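You operate a simulated robot arm through the tools that you are given. There is no shell and no other tool.

You are at the controls of a simulated robot arm. One attempt, no reset.

TASK
Put things in order on the top of the pump bench. At the end: the silver bowl stands where the brown small box (marked "CLIPS") stood; the blue-rimmed clear cup is in the dark green tray; the brown small box from the top of the pump bench stands where the blue-rimmed clear cup stood; the black sensor is on the white coils carton (marked "12 V"); whatever was shut is shut again. Leave all else as you found it, and nothing knocked over.

Only the result counts: the job must be done as asked and must still hold three seconds after the hand-in. Knocking over, shifting, dropping, spilling or breaking anything else fails it.

THE ROBOT
A 6-joint arm with a two-finger parallel gripper, fixed in place. Base frame: the origin is at the foot of the arm, x ahead of it, y to its left, z up; the work surface is at about z = 0. Readings come in m, rad, newtons and seconds.
With the tool pointing down near the work surface it reaches from about 0.14 to 0.58 m from the base axis. Its first joint turns from -1.152 to 1.152 rad. Payload 2.1 kg.
The TCP is the grasp point between the finger pads, 0.03 m short of the fingertips. In the tool frame z runs along the fingers and y along their closing line. The gripper opens to 0.094 m. The fingers are 0.028 m wide and 0.01 m thick; the gripper's body (0.05 by 0.096 m) begins 0.055 m behind the TCP.
Orientation is that of the tool frame in the base frame, as a unit quaternion [x, y, z, w]. With the fingers straight down and closing along the base's y, the tool's x points along the base's -x, its y along +y and its z along -z.

THE INTERFACE
- The arm moves only by the tool apply_moves. Its argument "targets" is a list of rows, each a list of 3 entries, a list of its own where there are three numbers: the shift along the tool's x, y, z in m, then the turn, a rotation vector about the tool's x, y, z in rad, then the opening, from 0 (shut) to 1 (fully open). In form: [[[tx, ty, tz], [ax, ay, az], hand], ...]. A call has 1 to 20 rows; each row shifts and turns the commanded pose from where the row before left it, along the tool's axes as they then stand. A row lasts 0.2 s, in which the tool goes at most 0.05 m and 0.15 rad; a call with a longer step from one row to the next is refused whole, and so is a gripper value outside its range. A pose out of reach is approached as far as the arm can. The call stops where the force on the tool passes 40 N (or 10 N more than at its start, if that is more) or the arm is blocked; 0.2 s more then pass. The fingers move at their own pace (about 0.072 m/s each) and stop on an object; they squeeze with about 38 N. The grip force told is the motor's: it shows also when the fingers shut on nothing. Time passes only in rows, and 0.2 s behind the last, so rows that do not move let the fingers close. It gives the time, the measured TCP pose, the force on the tool (base axes), the opening and the grip force at its end, in the units of the frame above (readings bear some noise), with the torque about the TCP (base axes, N m) and any sound that the robot's microphone picked up.
- Cameras (640 x 400 px; columns grow to the right, rows downward): "scene" is fixed at [0.0543, -0.3744, 0.4788]; the picture's right is [0.78, -0.63, 0.00], its down [-0.40, -0.49, -0.78] and it looks along [0.49, 0.60, -0.63] (base axes); focal length 219 px, centre (320, 200). "wrist" rides on the gripper at [0.076, 0.014, -0.102] in the tool frame; the picture's right is [-0.18, 0.98, 0.00], its down [-0.75, -0.14, -0.64] and it looks along [-0.63, -0.12, 0.77] (tool axes); focal length 243 px, centre (320, 200). There is no depth. A picture from a camera that has moved, and an enlarged one, comes with that camera's place and axes in the base frame and with its lens.
- get_image(camera): a new picture of that camera. The clock stands still meanwhile.
- inspect(camera, box): a new picture of the part [left, top, right, bottom] of that camera's present view, enlarged. The clock stands still meanwhile.
- finish_job(): hands the job in; it is judged then, once.

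Nothing tells you positions but the pictures and the camera data. Unless the task says otherwise, let go and move clear before handing in.

The tools are called after "Call:" as a command line: name --argument value ..., lists and objects as JSON in quotes. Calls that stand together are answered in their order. apply_moves: Moves the arm, as the interface text tells. Its arguments: {"type":"object","properties":{"targets":{"type":"array","items":{"type":"array"}}},"required":["targets"]} The other tools are called the same way: get_image (camera) takes a picture; inspect (camera, box) takes an enlarged picture of a part of a camera's view; finish_job () hands the job in.

At the start:

```text
clock: 0.0
ee_pos: [0.288, 0.0852, 0.334]
ee_rot: [0.0, 1.0, 0.001, 0.0]
contact_force: [-0.4, 0.4, -0.4]
wrist_torque: [0.02, -0.01, -0.01]
opening: 0.0938
grasp_force: 0.2
```

scene: 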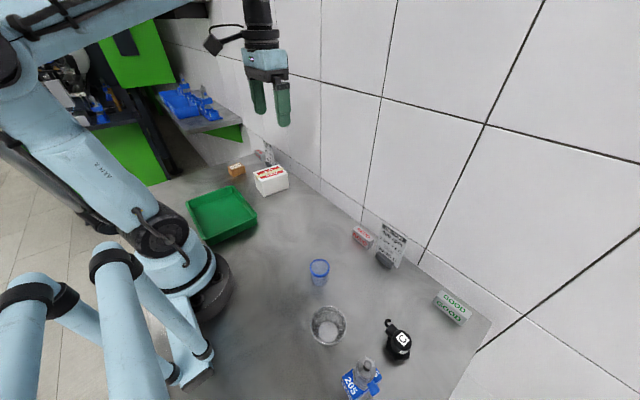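
wrist: 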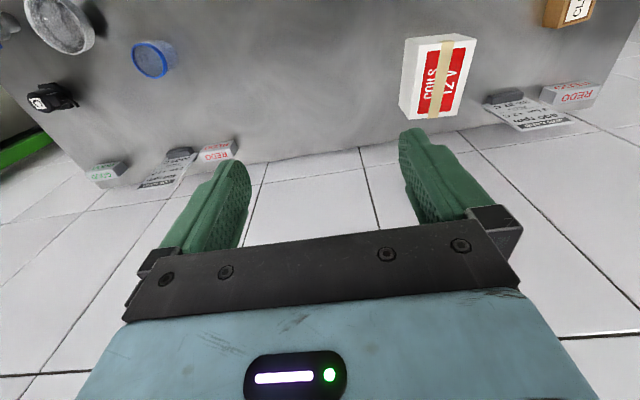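

I see a bench with a green tray, a white carton, a small brown box, a blue-rimmed cup, a silver bowl, a black sensor and other items. I'll take enlarged pictures first to work out the positions.

Call:
inspect --camera "scene" --box '[160, 140, 320, 240]'

Call:
inspect --camera "scene" --box '[280, 240, 440, 340]'

Call:
inspect --camera "scene" --box '[300, 300, 460, 400]'

Call:
inspect --camera "scene" --box '[340, 200, 500, 300]'

Call:
inspect --camera "wrist" --box '[0, 0, 320, 200]'

Call:
inspect --camera "wrist" --box '[320, 0, 640, 200]'

```text
4.00 times, centred on (240, 190) of scene
camera zoom: at [0.0543, -0.3744, 0.4788], right [0.78, -0.63, 0.0], down [-0.4, -0.49, -0.78], along [0.49, 0.6, -0.63], focal length 877 px, centre (640, 240)
```

zoom: 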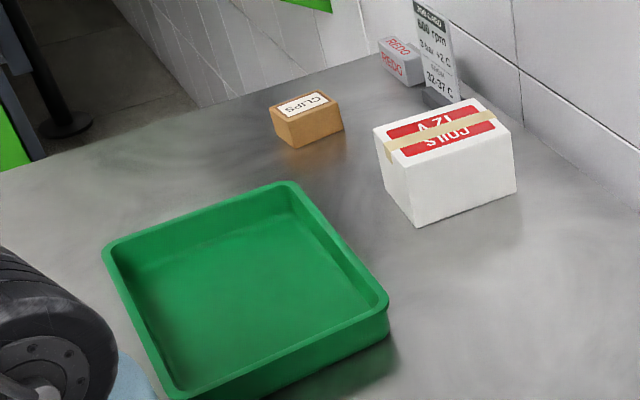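

```text
4.00 times, centred on (360, 290) of scene
camera zoom: at [0.0543, -0.3744, 0.4788], right [0.78, -0.63, 0.0], down [-0.4, -0.49, -0.78], along [0.49, 0.6, -0.63], focal length 877 px, centre (160, -160)
```

zoom: 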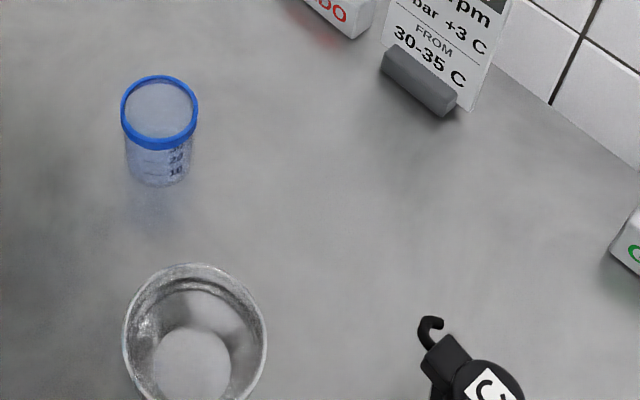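

```text
4.00 times, centred on (380, 350) of scene
camera zoom: at [0.0543, -0.3744, 0.4788], right [0.78, -0.63, 0.0], down [-0.4, -0.49, -0.78], along [0.49, 0.6, -0.63], focal length 877 px, centre (80, -400)
```

zoom: 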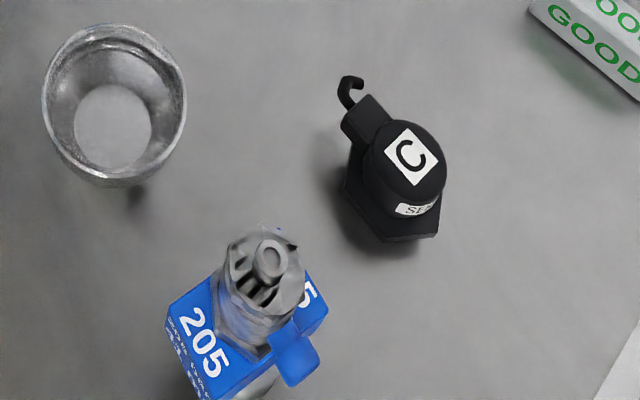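

```text
4.00 times, centred on (420, 250) of scene
camera zoom: at [0.0543, -0.3744, 0.4788], right [0.78, -0.63, 0.0], down [-0.4, -0.49, -0.78], along [0.49, 0.6, -0.63], focal length 877 px, centre (-80, 0)
```

zoom: 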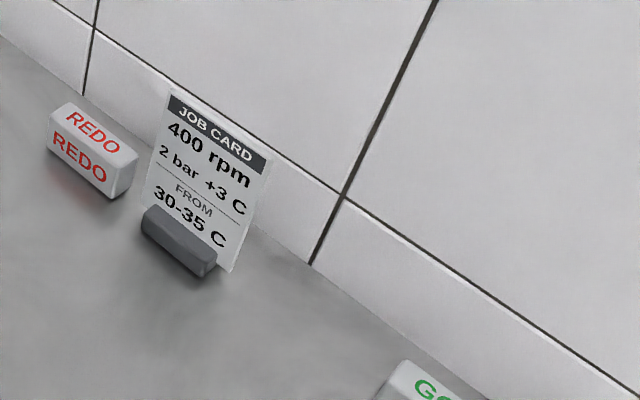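

```text
2.00 times, centred on (160, 100) of wrist
camera zoom: at [0.2115, 0.0983, 0.4368], right [0.18, 0.98, 0.0], down [0.75, -0.14, 0.64], along [0.63, -0.12, -0.77], focal length 485 px, centre (640, 400)
```

zoom: 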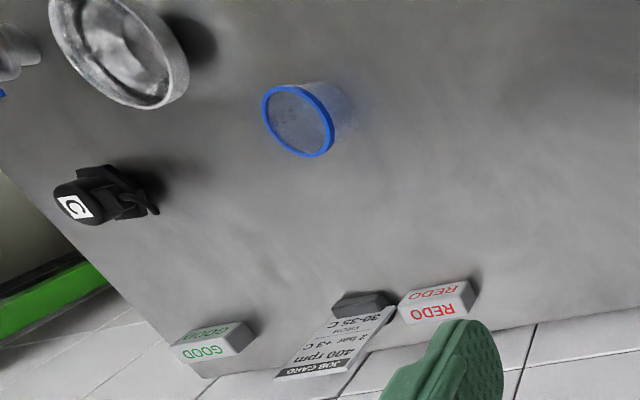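

```text
2.00 times, centred on (480, 100) of wrist
camera zoom: at [0.2115, 0.0983, 0.4368], right [0.18, 0.98, 0.0], down [0.75, -0.14, 0.64], along [0.63, -0.12, -0.77], focal length 485 px, centre (0, 400)
```

zoom: 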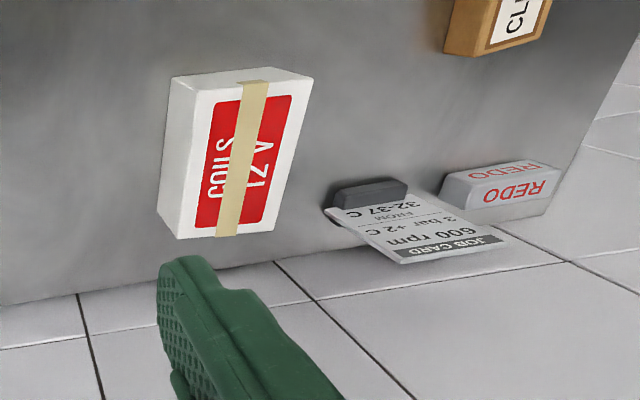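

The bench shows the tray near (0.14, 0.22), carton near (0.335, 0.248), brown box near (0.28, 0.43), cup near (0.235, -0.153), bowl near (0.175, -0.252) and sensor near (0.26, -0.36). Before moving I'll check the light-blue shapes at the lower left and the scene's overall surroundings.

Call:
inspect --camera "scene" --box '[0, 200, 320, 400]'

Call:
inspect --camera "scene" --box '[0, 0, 320, 200]'

Call:
inspect --camera "scene" --box '[320, 340, 416, 400]'

```text
2.00 times, centred on (160, 300) of scene
camera zoom: at [0.0543, -0.3744, 0.4788], right [0.78, -0.63, 0.0], down [-0.4, -0.49, -0.78], along [0.49, 0.6, -0.63], focal length 438 px, centre (640, 0)
```

zoom: 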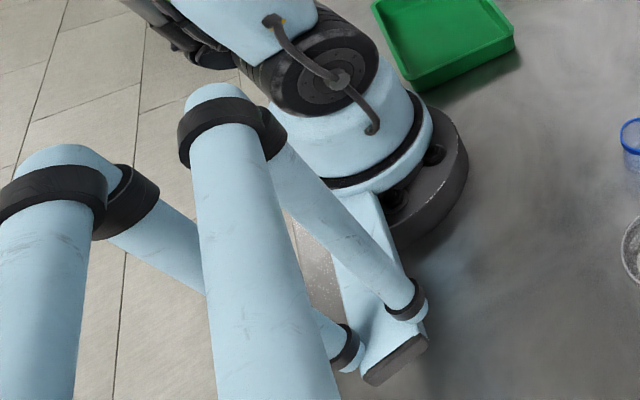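

```text
2.00 times, centred on (160, 100) of scene
camera zoom: at [0.0543, -0.3744, 0.4788], right [0.78, -0.63, 0.0], down [-0.4, -0.49, -0.78], along [0.49, 0.6, -0.63], focal length 438 px, centre (640, 400)
```

zoom: 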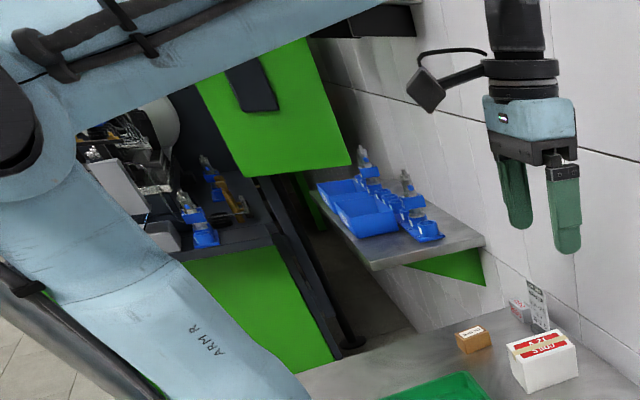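

```text
6.67 times, centred on (368, 370) of scene
camera zoom: at [0.0543, -0.3744, 0.4788], right [0.78, -0.63, 0.0], down [-0.4, -0.49, -0.78], along [0.49, 0.6, -0.63], focal length 1462 px, centre (0, -933)
```

zoom: 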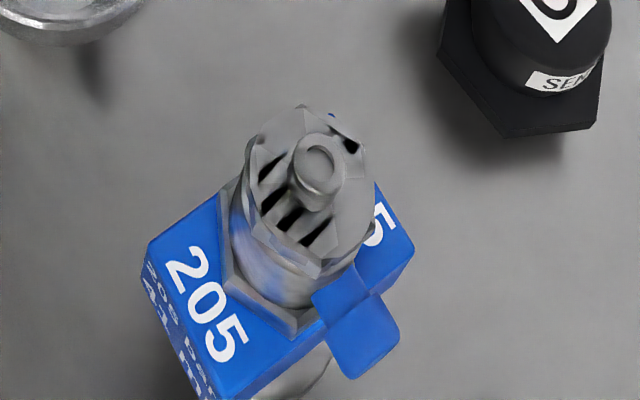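

The light-blue tubes stand behind and beside the robot's foot (x < 0), clear of my path. I'll move the hand high over the bowl and sensor side and turn it radially to look at them.

Call:
apply_moves --targets '[[[0.0156, -0.0391, 0], [0, 0, 0], 1], [[0.0156, -0.0391, 0], [0, 0, 0], 1], [[0.0156, -0.0391, 0], [0, 0, 0], 1], [[0.0156, -0.0391, 0], [0, 0, 0], 1], [[0.0156, -0.0391, 0], [0, 0, 0], 1], [[0.0156, -0.0391, 0], [0, 0, 0], 1], [[0.0156, -0.0391, 0], [0, 0, 0], 1], [[0.0156, -0.0391, 0], [0, 0, 0], 1], [[0, 0, 0], [0, 0, 0.136], 1], [[0, 0, 0], [0, 0, 0.136], 1], [[0, 0, 0], [0, 0, 0.136], 1], [[0, 0, 0], [0, 0, 0.136], 1], [[0, 0, 0], [0, 0, 0.136], 1], [[0, 0, 0], [0, 0, 0.136], 1], [[0, 0, 0], [0, 0, 0.136], 1]]'

Call:
get_image --camera "wrist"

Call:
get_image --camera "scene"

```text
clock: 3.2
ee_pos: [0.1623, -0.2268, 0.3326]
ee_rot: [0.46, 0.888, 0.0, -0.001]
contact_force: [-0.4, -1.0, -0.7]
wrist_torque: [0.0, -0.04, -0.02]
opening: 0.094
grasp_force: 0.0
```

```text
taken
camera wrist: at [0.1305, -0.1586, 0.4363], right [0.91, 0.42, 0.0], down [0.32, -0.7, 0.64], along [0.27, -0.58, -0.77], focal length 243 px, centre (320, 200)
```

wrist: 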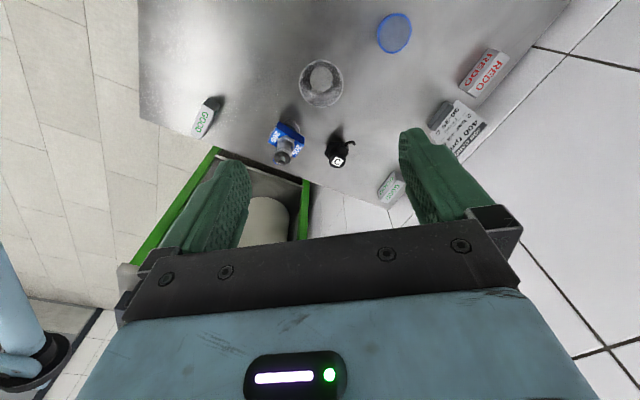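

```text
taken
```

scene: 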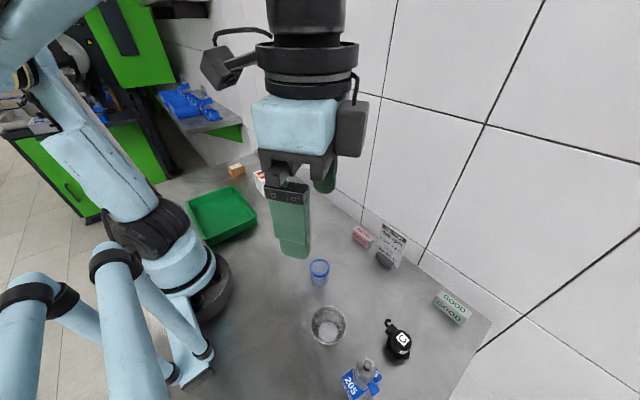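

I now see the cup, bowl, coupling and sensor from above. I'll enlarge this view to measure the positions.

Call:
inspect --camera "wrist" --box '[180, 80, 372, 200]'

Call:
inspect --camera "wrist" --box '[280, 0, 440, 100]'

Call:
inspect --camera "wrist" --box '[300, 110, 380, 160]'

```text
3.33 times, centred on (276, 140) of wrist
camera zoom: at [0.1305, -0.1586, 0.4363], right [0.91, 0.42, 0.0], down [0.32, -0.7, 0.64], along [0.27, -0.58, -0.77], focal length 809 px, centre (467, 400)
```

zoom: 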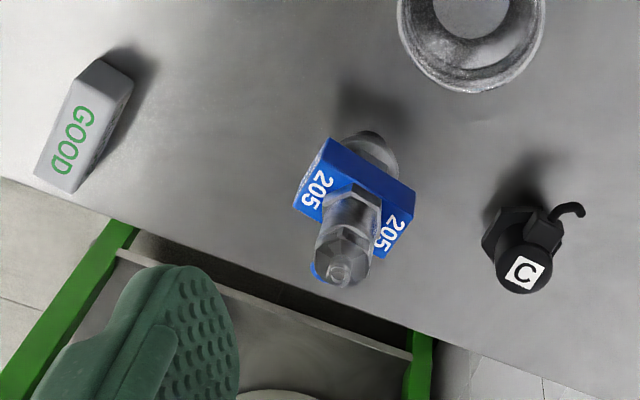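

```text
4.00 times, centred on (360, 50) of wrist
camera zoom: at [0.1305, -0.1586, 0.4363], right [0.91, 0.42, 0.0], down [0.32, -0.7, 0.64], along [0.27, -0.58, -0.77], focal length 970 px, centre (160, 800)
```

zoom: 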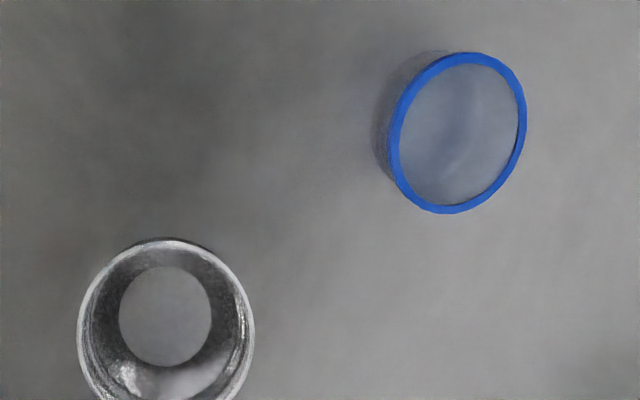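

```text
8.00 times, centred on (340, 135) of wrist
camera zoom: at [0.1305, -0.1586, 0.4363], right [0.91, 0.42, 0.0], down [0.32, -0.7, 0.64], along [0.27, -0.58, -0.77], focal length 1941 px, centre (160, 720)
```

zoom: 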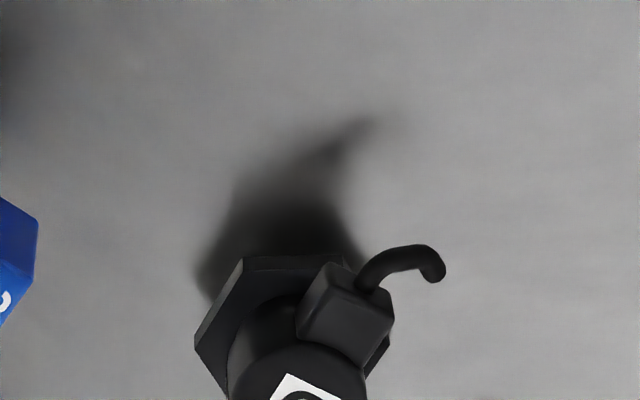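

The cup is near (0.236, -0.151), about 49 mm tall and 43 mm wide; bowl near (0.176, -0.250); coupling near (0.16, -0.344) and tall; sensor near (0.258, -0.36). Next I hover over the cup for a closer look.

Call:
apply_moves --targets '[[[0, 0, 0], [0, 0, -0.127], 1], [[0, 0, 0], [0, 0, -0.127], 1], [[0, 0, 0], [0, 0, -0.127], 1], [[-0.0041, 0.0207, 0.034], [0, 0, 0], 1], [[-0.0041, 0.0207, 0.034], [0, 0, 0], 1], [[-0.0041, 0.0207, 0.034], [0, 0, 0], 1], [[-0.0041, 0.0207, 0.034], [0, 0, 0], 1], [[-0.0041, 0.0207, 0.034], [0, 0, 0], 1], [[0, 0, 0], [0, 0, 0], 1]]'

Call:
get_image --camera "wrist"

Call:
get_image --camera "scene"

```text
clock: 5.2
ee_pos: [0.2365, -0.1535, 0.1637]
ee_rot: [0.281, 0.96, 0.0, 0.0]
contact_force: [-0.3, -0.4, -0.1]
wrist_torque: [0.02, 0.01, 0.0]
opening: 0.0941
grasp_force: 0.2
```

```text
taken
camera wrist: at [0.1809, -0.1025, 0.2674], right [0.69, 0.73, 0.0], down [0.56, -0.53, 0.64], along [0.47, -0.44, -0.77], focal length 243 px, centre (320, 200)
```

wrist: 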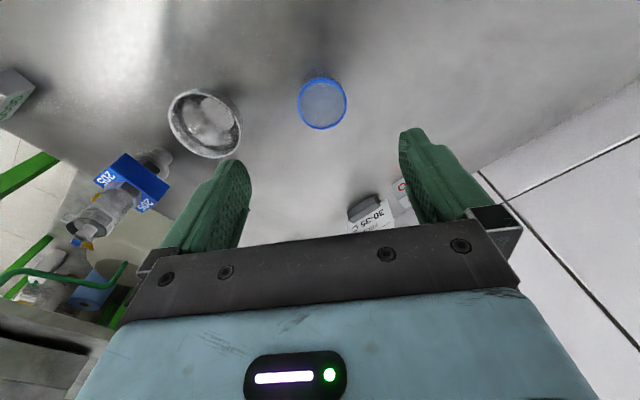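

```text
taken
```

scene: 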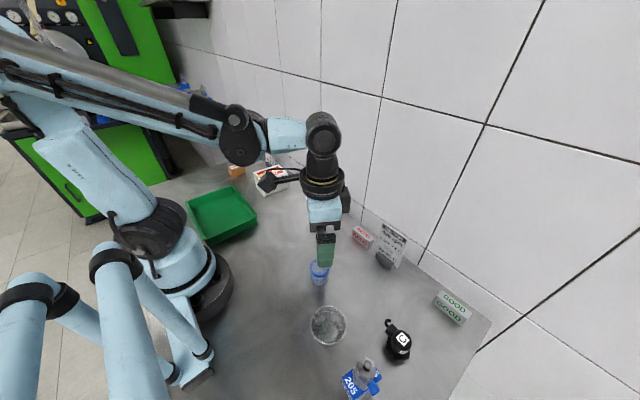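

The hand is above the cup. I'll enlarge to check the alignment and whether the cup holds anything.

Call:
inspect --camera "wrist" --box '[272, 65, 368, 125]'

Call:
inspect --camera "wrist" --box '[150, 70, 278, 150]'

Call:
inspect --camera "scene" --box '[290, 230, 354, 270]'

Call:
inspect --camera "scene" --box '[288, 250, 352, 290]'

```text
6.67 times, centred on (320, 95) of wrist
camera zoom: at [0.1809, -0.1025, 0.2674], right [0.69, 0.73, 0.0], down [0.56, -0.53, 0.64], along [0.47, -0.44, -0.77], focal length 1618 px, centre (320, 900)
```

zoom: 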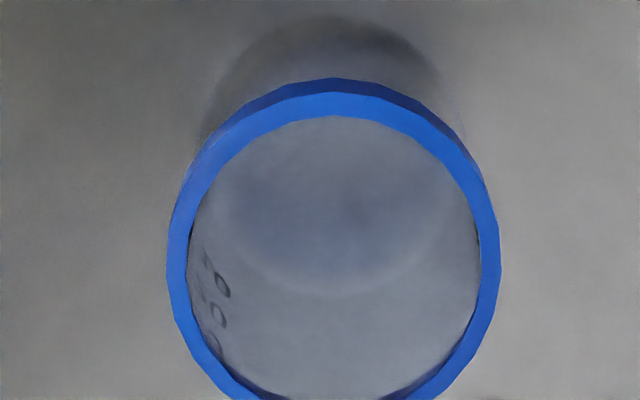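

```text
5.00 times, centred on (214, 110) of wrist
camera zoom: at [0.1809, -0.1025, 0.2674], right [0.69, 0.73, 0.0], down [0.56, -0.53, 0.64], along [0.47, -0.44, -0.77], focal length 1213 px, centre (850, 650)
```

zoom: 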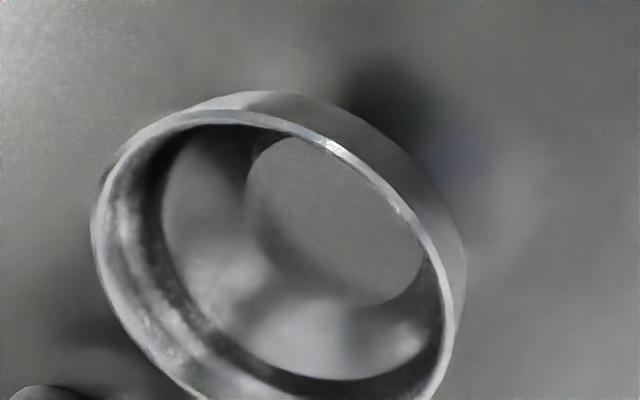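

```text
10.00 times, centred on (322, 250) of scene
camera zoom: at [0.0543, -0.3743, 0.4788], right [0.78, -0.63, 0.0], down [-0.4, -0.49, -0.78], along [0.49, 0.6, -0.63], focal length 2193 px, centre (300, -300)
```

zoom: 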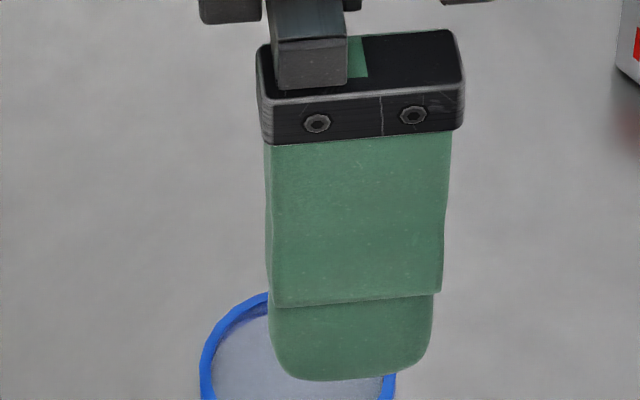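

```text
10.00 times, centred on (320, 270) of scene
camera zoom: at [0.0543, -0.3743, 0.4788], right [0.78, -0.63, 0.0], down [-0.4, -0.49, -0.78], along [0.49, 0.6, -0.63], focal length 2193 px, centre (320, -500)
```

zoom: 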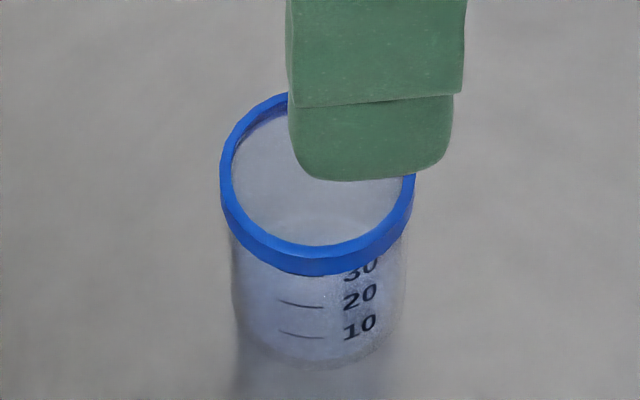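

The cup looks empty and its centre is at (0.2356, -0.1509), so the hand needs only a 3–4 mm correction. I'll descend around it with the fingers open and stop at about z = 0.038.

Call:
apply_moves --targets '[[[0.003, 0.0022, 0.03], [0, 0, 0], 1], [[0, 0, 0.04], [0, 0, 0], 1], [[0, 0, 0.04], [0, 0, 0], 1], [[0, 0, 0.0155], [0, 0, 0], 1], [[0, 0, 0], [0, 0, 0], 1]]'

Call:
get_image --camera "wrist"

Call:
inspect --camera "scene" --box '[272, 220, 368, 280]'

```text
clock: 6.4
ee_pos: [0.2371, -0.1455, 0.0376]
ee_rot: [0.282, 0.959, 0.0, 0.0]
contact_force: [-0.5, -0.1, -0.6]
wrist_torque: [-0.04, -0.02, 0.0]
opening: 0.0938
grasp_force: 0.0
```

```text
taken
camera wrist: at [0.1809, -0.0946, 0.1406], right [0.69, 0.73, 0.0], down [0.56, -0.53, 0.64], along [0.47, -0.44, -0.77], focal length 243 px, centre (320, 200)
```

wrist: 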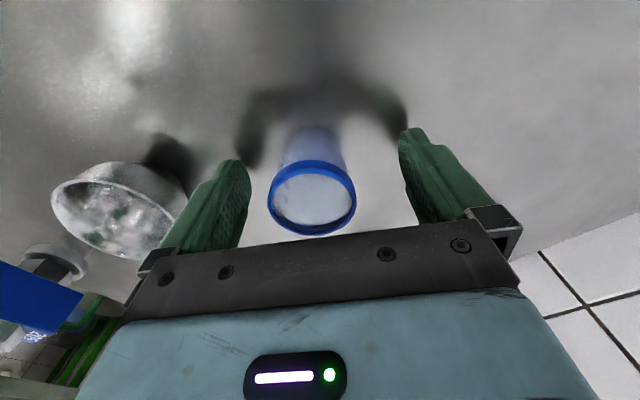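

```text
6.67 times, centred on (320, 250) of scene
camera zoom: at [0.0543, -0.3743, 0.4788], right [0.78, -0.63, 0.0], down [-0.4, -0.49, -0.78], along [0.49, 0.6, -0.63], focal length 1462 px, centre (320, -133)
```

zoom: 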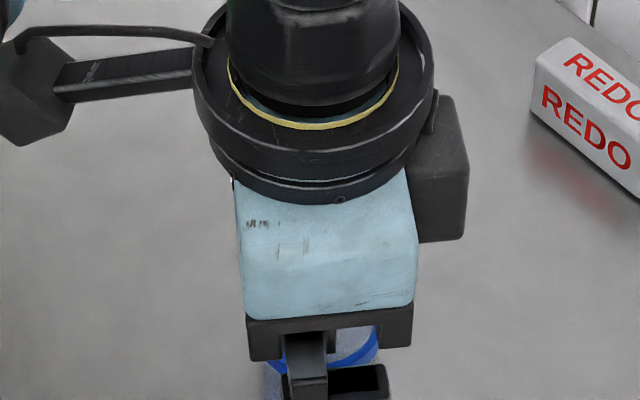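

The cup is between the fingers but about 4.5 mm left of the middle. I'll shift to centre it before closing.

Call:
apply_moves --targets '[[[-0.0008, -0.0045, 0], [0, 0, 0], 1], [[0, 0, 0], [0, 0, 0], 1]]'

Call:
inspect --camera "wrist" --box '[200, 100, 440, 250]'

```text
clock: 7.0
ee_pos: [0.2343, -0.1507, 0.036]
ee_rot: [0.282, 0.959, 0.0, 0.0]
contact_force: [0.0, 0.4, 0.1]
wrist_torque: [0.01, -0.01, 0.0]
opening: 0.0938
grasp_force: 0.1
```

```text
2.67 times, centred on (320, 175) of wrist
camera zoom: at [0.1777, -0.0993, 0.1407], right [0.69, 0.73, 0.0], down [0.56, -0.53, 0.64], along [0.47, -0.44, -0.77], focal length 647 px, centre (320, 267)
```

zoom: 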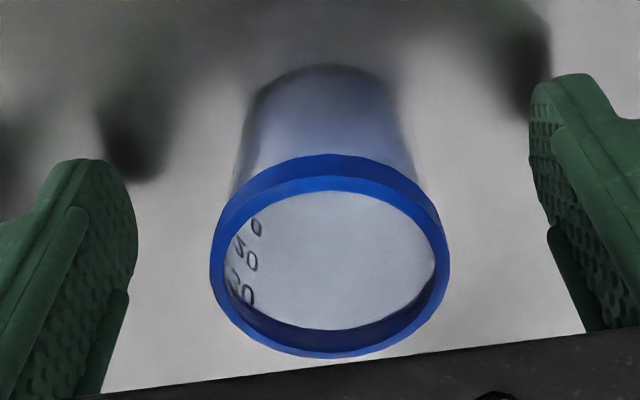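

The cup is centred to within 2 mm, with clear gaps on both sides. I'll close gently in stages.

Call:
apply_moves --targets '[[[0, 0, 0], [0, 0, 0], 0.6], [[0, 0, 0], [0, 0, 0], 0.5], [[0, 0, 0], [0, 0, 0], 0.44], [[0, 0, 0], [0, 0, 0], 0.4], [[0, 0, 0], [0, 0, 0], 0.4]]'

Call:
inspect --camera "wrist" --box '[200, 100, 440, 250]'

```text
clock: 8.2
ee_pos: [0.2333, -0.1508, 0.038]
ee_rot: [0.281, 0.96, -0.001, 0.0]
contact_force: [-0.6, 0.1, 1.4]
wrist_torque: [-0.04, 0.02, 0.04]
opening: 0.0405
grasp_force: 38.2
```

```text
2.67 times, centred on (320, 175) of wrist
camera zoom: at [0.1778, -0.0992, 0.1407], right [0.69, 0.73, 0.0], down [0.56, -0.53, 0.64], along [0.47, -0.44, -0.77], focal length 647 px, centre (320, 267)
```

zoom: 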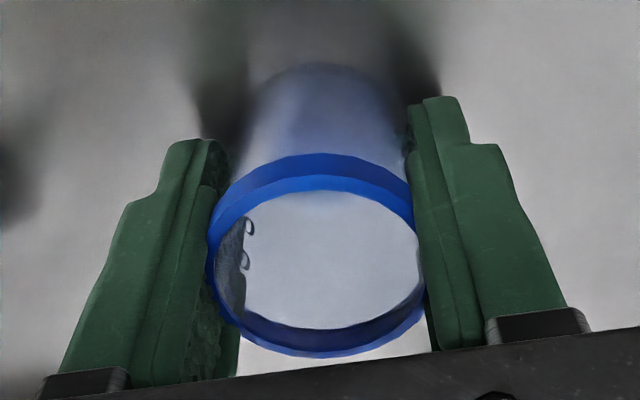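

The cup is gripped on its wall (opening 40.5 mm). I'll lift it straight up and check that it stays firm.

Call:
apply_moves --targets '[[[0, 0, -0.01], [0, 0, 0], 0.4], [[0, 0, -0.02], [0, 0, 0], 0.4], [[0, 0, -0.04], [0, 0, 0], 0.4], [[0, 0, -0.04], [0, 0, 0], 0.4], [[0, 0, -0.04], [0, 0, 0], 0.4], [[0, 0, 0], [0, 0, 0], 0.4]]'

Call:
get_image --camera "wrist"

Call:
get_image --camera "scene"

```text
clock: 9.6
ee_pos: [0.2326, -0.1526, 0.1874]
ee_rot: [0.281, 0.96, 0.001, 0.0]
contact_force: [-0.5, -0.4, 1.0]
wrist_torque: [-0.02, -0.01, 0.01]
opening: 0.0375
grasp_force: 0.2
```

```text
taken
camera wrist: at [0.1772, -0.1013, 0.291], right [0.69, 0.73, 0.0], down [0.56, -0.53, 0.64], along [0.47, -0.44, -0.77], focal length 243 px, centre (320, 200)
```

wrist: 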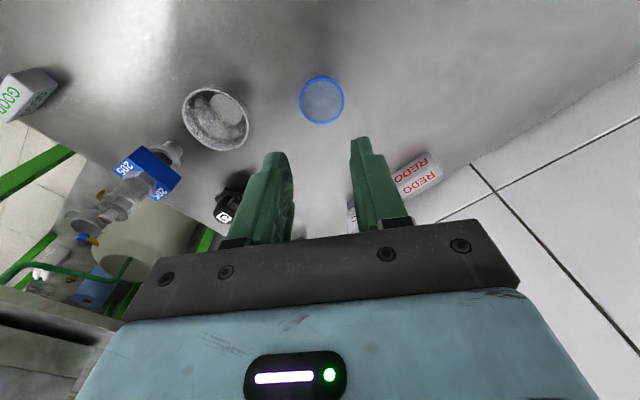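

```text
taken
```

scene: 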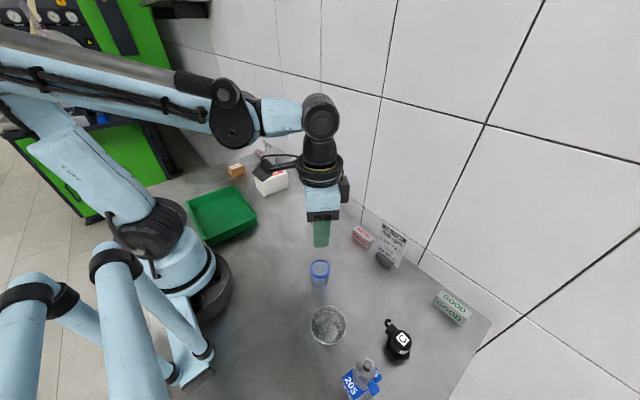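

The cup slipped out of the light grip and is still standing in place. I'll check its position and regrasp with the full grip.

Call:
inspect --camera "wrist" --box '[272, 65, 368, 125]'

Call:
inspect --camera "scene" --box '[280, 240, 360, 290]'

```text
6.67 times, centred on (320, 95) of wrist
camera zoom: at [0.1772, -0.1013, 0.291], right [0.69, 0.73, 0.0], down [0.56, -0.53, 0.64], along [0.47, -0.44, -0.77], focal length 1618 px, centre (320, 900)
```

zoom: 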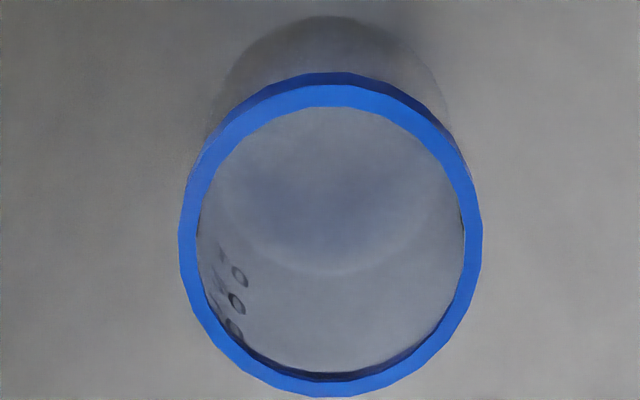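

```text
8.00 times, centred on (320, 265) of scene
camera zoom: at [0.0543, -0.3744, 0.4788], right [0.78, -0.63, 0.0], down [-0.4, -0.49, -0.78], along [0.49, 0.6, -0.63], focal length 1754 px, centre (320, -320)
```

zoom: 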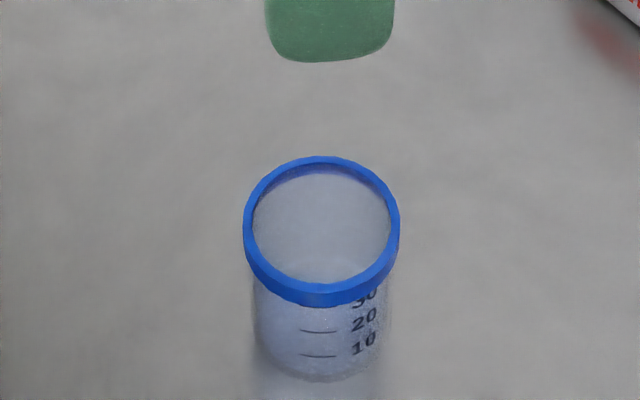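

The cup is upright at about (0.235, -0.152). I'll open, descend again around it, and check centring.

Call:
apply_moves --targets '[[[0, 0, 0], [0, 0, 0], 1], [[0, 0, 0], [0, 0, 0], 1], [[0, 0, 0], [0, 0, 0], 1], [[0, 0, 0.04], [0, 0, 0], 1], [[0, 0, 0.04], [0, 0, 0], 1], [[0, 0, 0.04], [0, 0, 0], 1], [[0, 0, 0.03], [0, 0, 0], 1], [[0, 0, 0], [0, 0, 0], 1]]'

Call:
inspect --camera "wrist" --box '[200, 100, 440, 250]'

```text
clock: 11.4
ee_pos: [0.2323, -0.1511, 0.0367]
ee_rot: [0.282, 0.96, 0.0, 0.0]
contact_force: [-0.1, 0.2, 0.2]
wrist_torque: [-0.02, -0.04, -0.01]
opening: 0.0943
grasp_force: 0.1
```

```text
2.67 times, centred on (320, 175) of wrist
camera zoom: at [0.177, -0.0999, 0.1392], right [0.69, 0.73, 0.0], down [0.56, -0.53, 0.64], along [0.47, -0.44, -0.77], focal length 647 px, centre (320, 267)
```

zoom: 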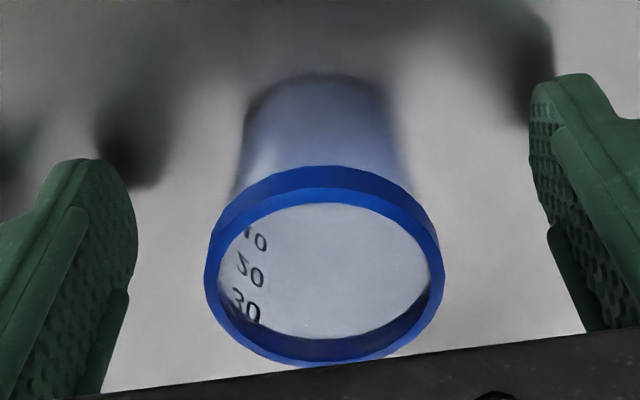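

The cup is centred. I'll close with full squeeze and test the lift a little.

Call:
apply_moves --targets '[[[0, 0, 0], [0, 0, 0], 0.6], [[0, 0, 0], [0, 0, 0], 0.45], [[0, 0, 0], [0, 0, 0], 0.2], [[0, 0, 0], [0, 0, 0], 0], [[0, 0, 0], [0, 0, 0], 0], [[0, 0, -0.01], [0, 0, 0], 0], [[0, 0, -0.01], [0, 0, 0], 0], [[0, 0, 0], [0, 0, 0], 0]]'

Call:
inspect --camera "wrist" --box '[200, 100, 440, 250]'

```text
clock: 13.2
ee_pos: [0.2339, -0.1517, 0.0565]
ee_rot: [0.282, 0.959, 0.0, -0.001]
contact_force: [-0.3, -0.6, -0.8]
wrist_torque: [0.04, 0.02, 0.01]
opening: 0.0398
grasp_force: 38.2
```

```text
2.67 times, centred on (320, 175) of wrist
camera zoom: at [0.1776, -0.1005, 0.1599], right [0.69, 0.73, 0.0], down [0.56, -0.53, 0.64], along [0.47, -0.44, -0.77], focal length 647 px, centre (320, 267)
```

zoom: 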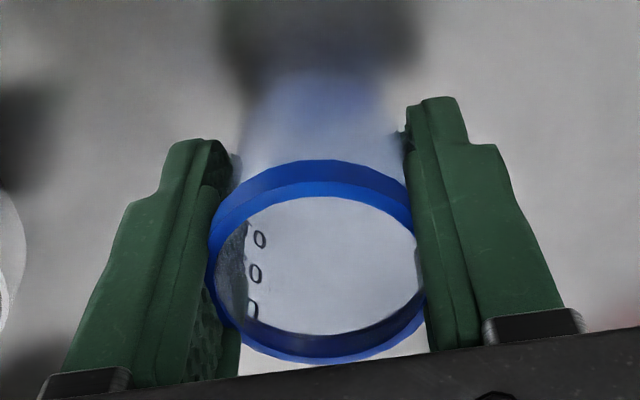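

The cup now rises with the fingers. I'll lift to about z = 0.2 and swing it over in an arc towards the tray.

Call:
apply_moves --targets '[[[0, 0, -0.036], [0, 0, 0], 0], [[0, 0, -0.036], [0, 0, 0], 0], [[0, 0, -0.036], [0, 0, 0], 0], [[0, 0, -0.036], [0, 0, 0], 0], [[0.0044, 0.0349, 0], [0, 0, -0.1317], 0], [[0.0044, 0.0349, 0], [0, 0, -0.1317], 0], [[0.0044, 0.0349, 0], [0, 0, -0.1317], 0], [[0.0044, 0.0349, 0], [0, 0, -0.1317], 0], [[0.0044, 0.0349, 0], [0, 0, -0.1317], 0], [[0.0044, 0.0349, 0], [0, 0, -0.1317], 0], [[0.0044, 0.0349, 0], [0, 0, -0.1317], 0], [[0.0044, 0.0349, 0], [0, 0, -0.1317], 0], [[0.0044, 0.0349, 0], [0, 0, -0.1317], 0], [[0.0044, 0.0349, 0], [0, 0, -0.1317], 0], [[0.0044, 0.0349, 0], [0, 0, -0.1317], 0], [[0.0044, 0.0349, 0], [0, 0, -0.1317], 0], [[0, 0, 0], [0, 0, 0], 0]]'

Call:
get_image --camera "wrist"

Call:
get_image --camera "scene"

```text
clock: 16.8
ee_pos: [0.1266, 0.2102, 0.2038]
ee_rot: [-0.484, 0.875, -0.001, -0.001]
contact_force: [-0.1, -0.5, 0.0]
wrist_torque: [0.02, 0.02, -0.01]
opening: 0.0398
grasp_force: 37.7
```

```text
taken
camera wrist: at [0.0756, 0.1521, 0.3064], right [-0.74, 0.68, 0.0], down [0.52, 0.56, 0.64], along [0.44, 0.47, -0.77], focal length 243 px, centre (320, 200)
```

wrist: 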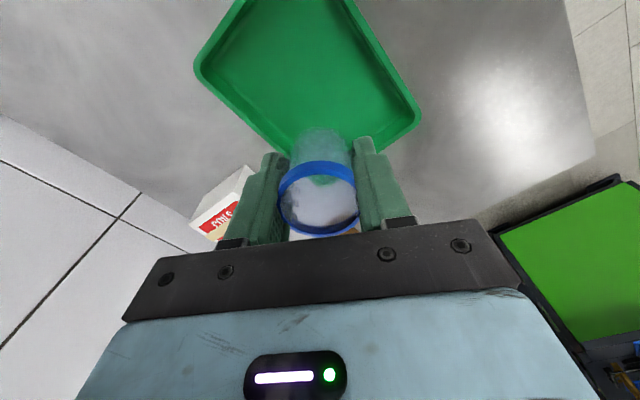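

```text
taken
```

scene: 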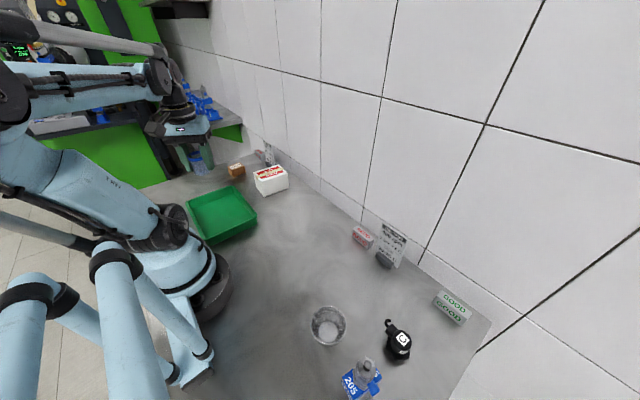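

The cup hangs above the tray's middle (tray spans about x 0.06–0.21, y 0.11–0.31). I'll centre it and lower it to just above the tray floor.

Call:
apply_moves --targets '[[[-0.0043, -0.0068, 0.03], [0, 0, 0], 0], [[0, 0, 0.04], [0, 0, 0], 0], [[0, 0, 0.04], [0, 0, 0], 0], [[0, 0, 0.03], [0, 0, 0], 0], [[0, 0, 0], [0, 0, 0], 0]]'

Call:
get_image --camera "wrist"

Call:
inspect --camera "scene" --box '[160, 150, 272, 240]'

```text
clock: 18.0
ee_pos: [0.1361, 0.2131, 0.0638]
ee_rot: [-0.484, 0.875, 0.0, 0.0]
contact_force: [0.0, 0.3, 0.2]
wrist_torque: [0.0, 0.02, 0.0]
opening: 0.0401
grasp_force: 37.7
```

```text
taken
camera wrist: at [0.0844, 0.1542, 0.1668], right [-0.74, 0.68, 0.0], down [0.52, 0.56, 0.64], along [0.44, 0.47, -0.77], focal length 243 px, centre (320, 200)
```

wrist: 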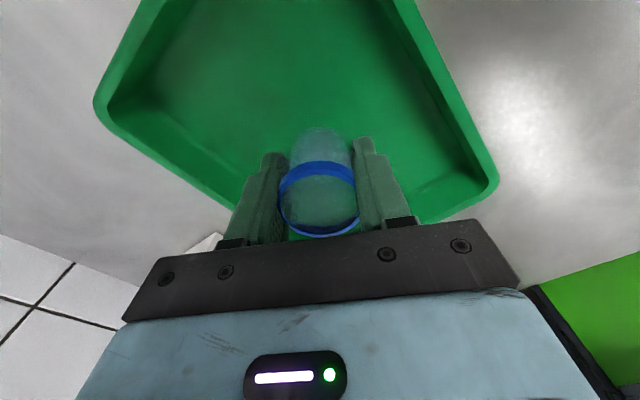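

```text
4.44 times, centred on (216, 195) of scene
camera zoom: at [0.0543, -0.3744, 0.4788], right [0.78, -0.63, 0.0], down [-0.4, -0.49, -0.78], along [0.49, 0.6, -0.63], focal length 974 px, centre (782, 222)
```

zoom: 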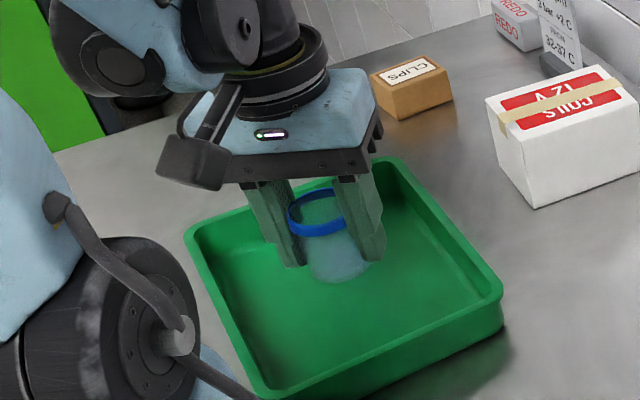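

The cup is centred over the tray floor, its bottom about 27 mm up. I'll lower it in small steps and watch the contact force.

Call:
apply_moves --targets '[[[0, 0, 0.008], [0, 0, 0], 0], [[0, 0, 0.008], [0, 0, 0], 0], [[0, 0, 0.003], [0, 0, 0], 0], [[0, 0, 0], [0, 0, 0], 0]]'

Call:
inspect --camera "scene" --box '[200, 180, 264, 220]'

```text
clock: 19.0
ee_pos: [0.1351, 0.2137, 0.0432]
ee_rot: [-0.484, 0.875, 0.0, 0.0]
contact_force: [-0.3, 0.2, -0.1]
wrist_torque: [0.0, 0.0, -0.01]
opening: 0.04
grasp_force: 38.2
```

```text
10.00 times, centred on (232, 200) of scene
camera zoom: at [0.0543, -0.3744, 0.4788], right [0.78, -0.63, 0.0], down [-0.4, -0.49, -0.78], along [0.49, 0.6, -0.63], focal length 2193 px, centre (1200, 200)
```

zoom: 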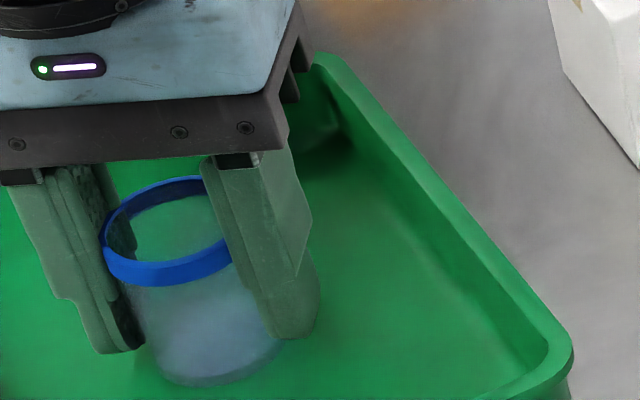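

Call:
apply_moves --targets '[[[0, 0, 0.002], [0, 0, 0], 0], [[0, 0, 0], [0, 0, 0], 0]]'

Call:
inspect --camera "scene" --box '[200, 180, 264, 220]'

```text
clock: 19.6
ee_pos: [0.1356, 0.2135, 0.041]
ee_rot: [-0.485, 0.875, 0.0, 0.001]
contact_force: [0.2, -0.3, -1.2]
wrist_torque: [0.03, 0.0, 0.03]
opening: 0.0398
grasp_force: 37.9
```

```text
10.00 times, centred on (232, 200) of scene
camera zoom: at [0.0543, -0.3744, 0.4788], right [0.78, -0.63, 0.0], down [-0.4, -0.49, -0.78], along [0.49, 0.6, -0.63], focal length 2193 px, centre (1200, 200)
```

zoom: 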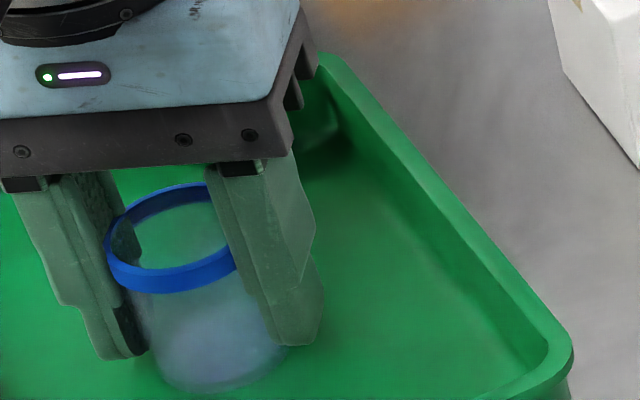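

No clear contact yet, so I'll lower another 2 mm.

Call:
apply_moves --targets '[[[0, 0, 0.002], [0, 0, 0], 0], [[0, 0, 0], [0, 0, 0], 0]]'

```text
clock: 20.2
ee_pos: [0.1363, 0.214, 0.039]
ee_rot: [-0.484, 0.875, -0.001, 0.0]
contact_force: [-0.4, -4.0, 32.5]
wrist_torque: [-0.06, 0.05, 0.0]
opening: 0.0399
grasp_force: 37.8
```

The cup touches the tray floor (32 N). I'll ease up 1 mm, open the fingers and back straight up.

Call:
apply_moves --targets '[[[0, 0, -0.001], [0, 0, 0], 0], [[0, 0, 0], [0, 0, 0], 0.5], [[0, 0, 0], [0, 0, 0], 0.65], [[0, 0, 0], [0, 0, 0], 0.75], [[0, 0, 0], [0, 0, 0], 0.75], [[0, 0, -0.02], [0, 0, 0], 0.75], [[0, 0, -0.04], [0, 0, 0], 0.75], [[0, 0, -0.04], [0, 0, 0], 0.75], [[0, 0, -0.04], [0, 0, 0], 0.75], [[0, 0, 0], [0, 0, 0], 0.75]]'

Call:
get_image --camera "wrist"

Call:
get_image --camera "scene"

```text
clock: 22.4
ee_pos: [0.1342, 0.2122, 0.1807]
ee_rot: [-0.484, 0.875, 0.0, 0.0]
contact_force: [0.3, -0.4, -1.2]
wrist_torque: [-0.01, 0.01, -0.01]
opening: 0.0706
grasp_force: 0.0
```

```text
taken
camera wrist: at [0.0818, 0.1542, 0.2845], right [-0.74, 0.68, 0.0], down [0.52, 0.56, 0.64], along [0.44, 0.47, -0.77], focal length 243 px, centre (320, 200)
```

wrist: 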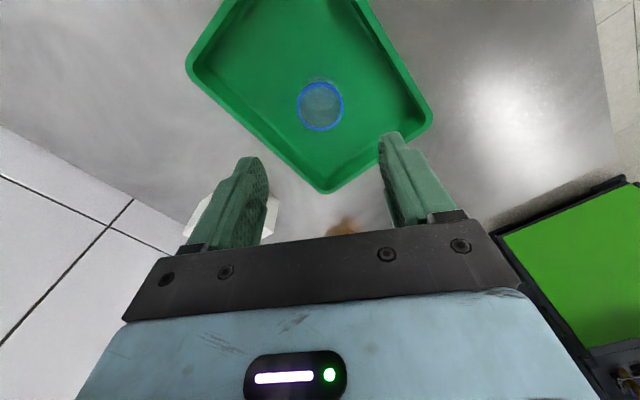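

```text
taken
```

scene: 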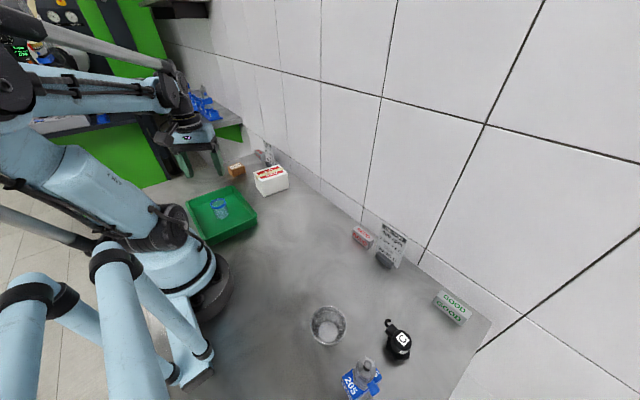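

The cup stands upright in the tray. Next I move out towards the brown CLIPS box to measure it.

Call:
apply_moves --targets '[[[-0.045, 0, -0.01], [0, 0, 0], 1], [[-0.045, 0, -0.01], [0, 0, 0], 1], [[-0.045, 0, -0.01], [0, 0, 0], 1], [[-0.04, 0, -0.01], [0, 0, 0], 1], [[0, 0, 0], [0, 0, 0], 1], [[0, 0, 0], [0, 0, 0], 1]]'

Call:
get_image --camera "wrist"

Call:
inspect --camera "wrist" --box '[240, 100, 368, 180]'

Call:
inspect --camera "scene" --box '[200, 145, 280, 195]'

```text
clock: 23.8
ee_pos: [0.2256, 0.3657, 0.2237]
ee_rot: [-0.484, 0.875, -0.001, -0.001]
contact_force: [-0.5, 0.2, -0.5]
wrist_torque: [0.01, 0.01, 0.02]
opening: 0.0939
grasp_force: 0.0
```

```text
taken
camera wrist: at [0.1735, 0.3067, 0.3265], right [-0.73, 0.68, 0.0], down [0.52, 0.56, 0.64], along [0.44, 0.47, -0.77], focal length 243 px, centre (320, 200)
```

wrist: 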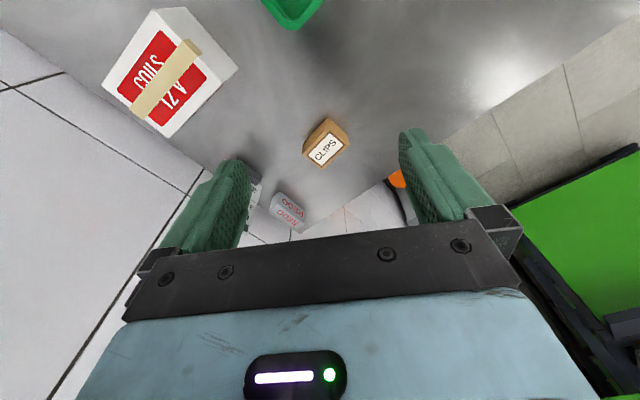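

```text
5.00 times, centred on (304, 140) of wrist
camera zoom: at [0.1735, 0.3067, 0.3265], right [-0.73, 0.68, 0.0], down [0.52, 0.56, 0.64], along [0.44, 0.47, -0.77], focal length 1213 px, centre (400, 500)
```

zoom: 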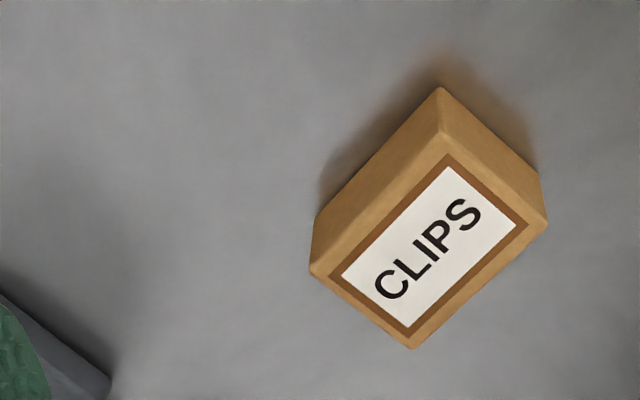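

```text
8.00 times, centred on (240, 170) of scene
camera zoom: at [0.0543, -0.3743, 0.4788], right [0.78, -0.63, 0.0], down [-0.4, -0.49, -0.78], along [0.49, 0.6, -0.63], focal length 1754 px, centre (960, 440)
```

zoom: 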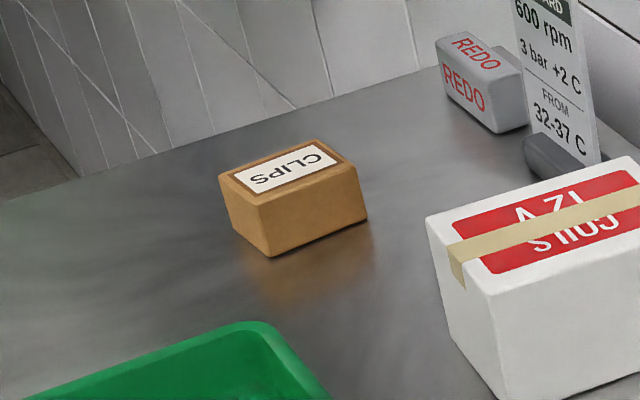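

The CLIPS box measures about 54 × 39 × 35 mm, centred near (0.2775, 0.428), its long side almost along x (turned about 0.08 rad). I'll move above it and turn the fingers to close across its short side.

Call:
apply_moves --targets '[[[-0.0405, -0.0051, 0], [0, 0, 0], 1], [[-0.0405, -0.0051, 0], [0, 0, 0], 1], [[0, 0, 0], [0, 0, 0.133], 1], [[0, 0, 0], [0, 0, 0.133], 1], [[0, 0, 0], [0, 0, 0.133], 1], [[0, 0, 0], [0, 0, 0.133], 1], [[0, 0, 0], [0, 0, 0.133], 1], [[0, 0, 0], [0, 0, 0.133], 1], [[0, 0, 0], [0, 0, 0.133], 1], [[0, 0, 0.03], [0, 0, 0], 1], [[0, 0, 0.03], [0, 0, 0], 1], [[0, 0, 0.02], [0, 0, 0], 1], [[0, 0, 0], [0, 0, 0], 1]]'

Call:
get_image --camera "wrist"

Call:
inspect --camera "wrist" --box '[240, 80, 400, 180]'

Call:
get_image --camera "scene"

```text
clock: 26.6
ee_pos: [0.2783, 0.4253, 0.1408]
ee_rot: [-0.041, 0.999, 0.001, 0.0]
contact_force: [0.6, -0.1, 0.1]
wrist_torque: [-0.01, -0.01, 0.0]
opening: 0.0943
grasp_force: 0.1
```

```text
taken
camera wrist: at [0.2029, 0.4319, 0.2439], right [0.11, 0.99, 0.0], down [0.76, -0.08, 0.64], along [0.64, -0.07, -0.77], focal length 243 px, centre (320, 200)
```

wrist: 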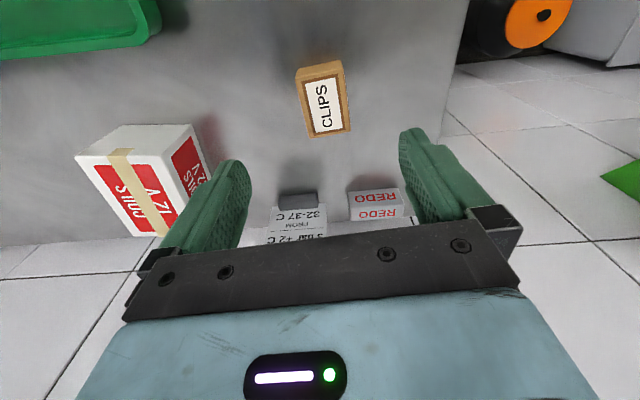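

```text
4.00 times, centred on (320, 130) of wrist
camera zoom: at [0.2029, 0.4319, 0.2439], right [0.11, 0.99, 0.0], down [0.76, -0.08, 0.64], along [0.64, -0.07, -0.77], focal length 970 px, centre (320, 480)
```

zoom: 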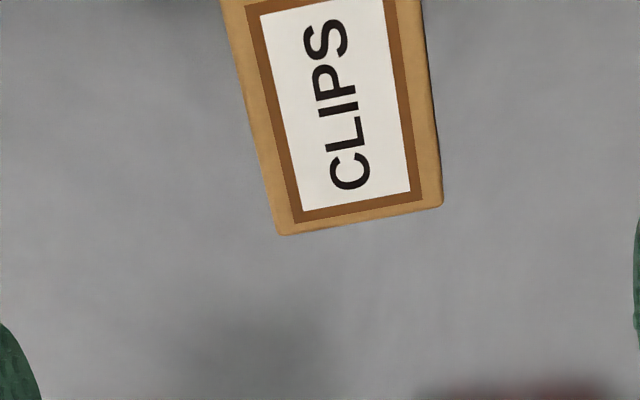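

```text
taken
```

scene: 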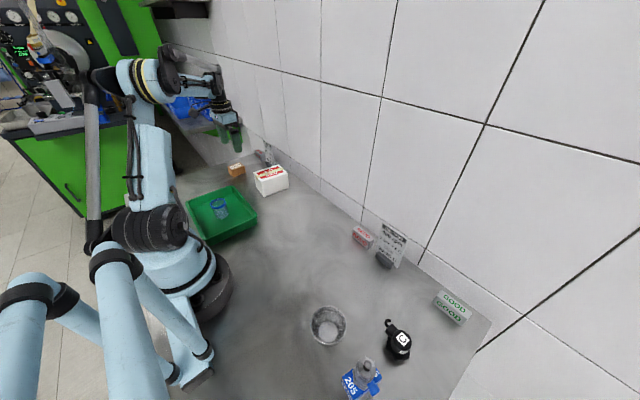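

I'll take one more enlarged view that covers the whole box to fix its centre and turn.

Call:
inspect --camera "wrist" --box '[270, 55, 382, 145]'

```text
4.44 times, centred on (326, 100) of wrist
camera zoom: at [0.2029, 0.4319, 0.2439], right [0.11, 0.99, 0.0], down [0.76, -0.08, 0.64], along [0.64, -0.07, -0.77], focal length 1078 px, centre (293, 644)
```

zoom: 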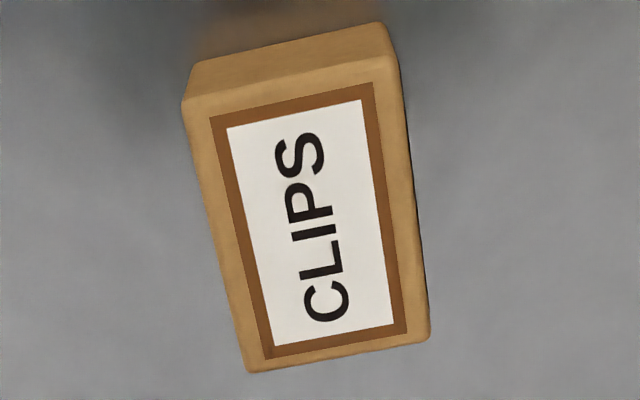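

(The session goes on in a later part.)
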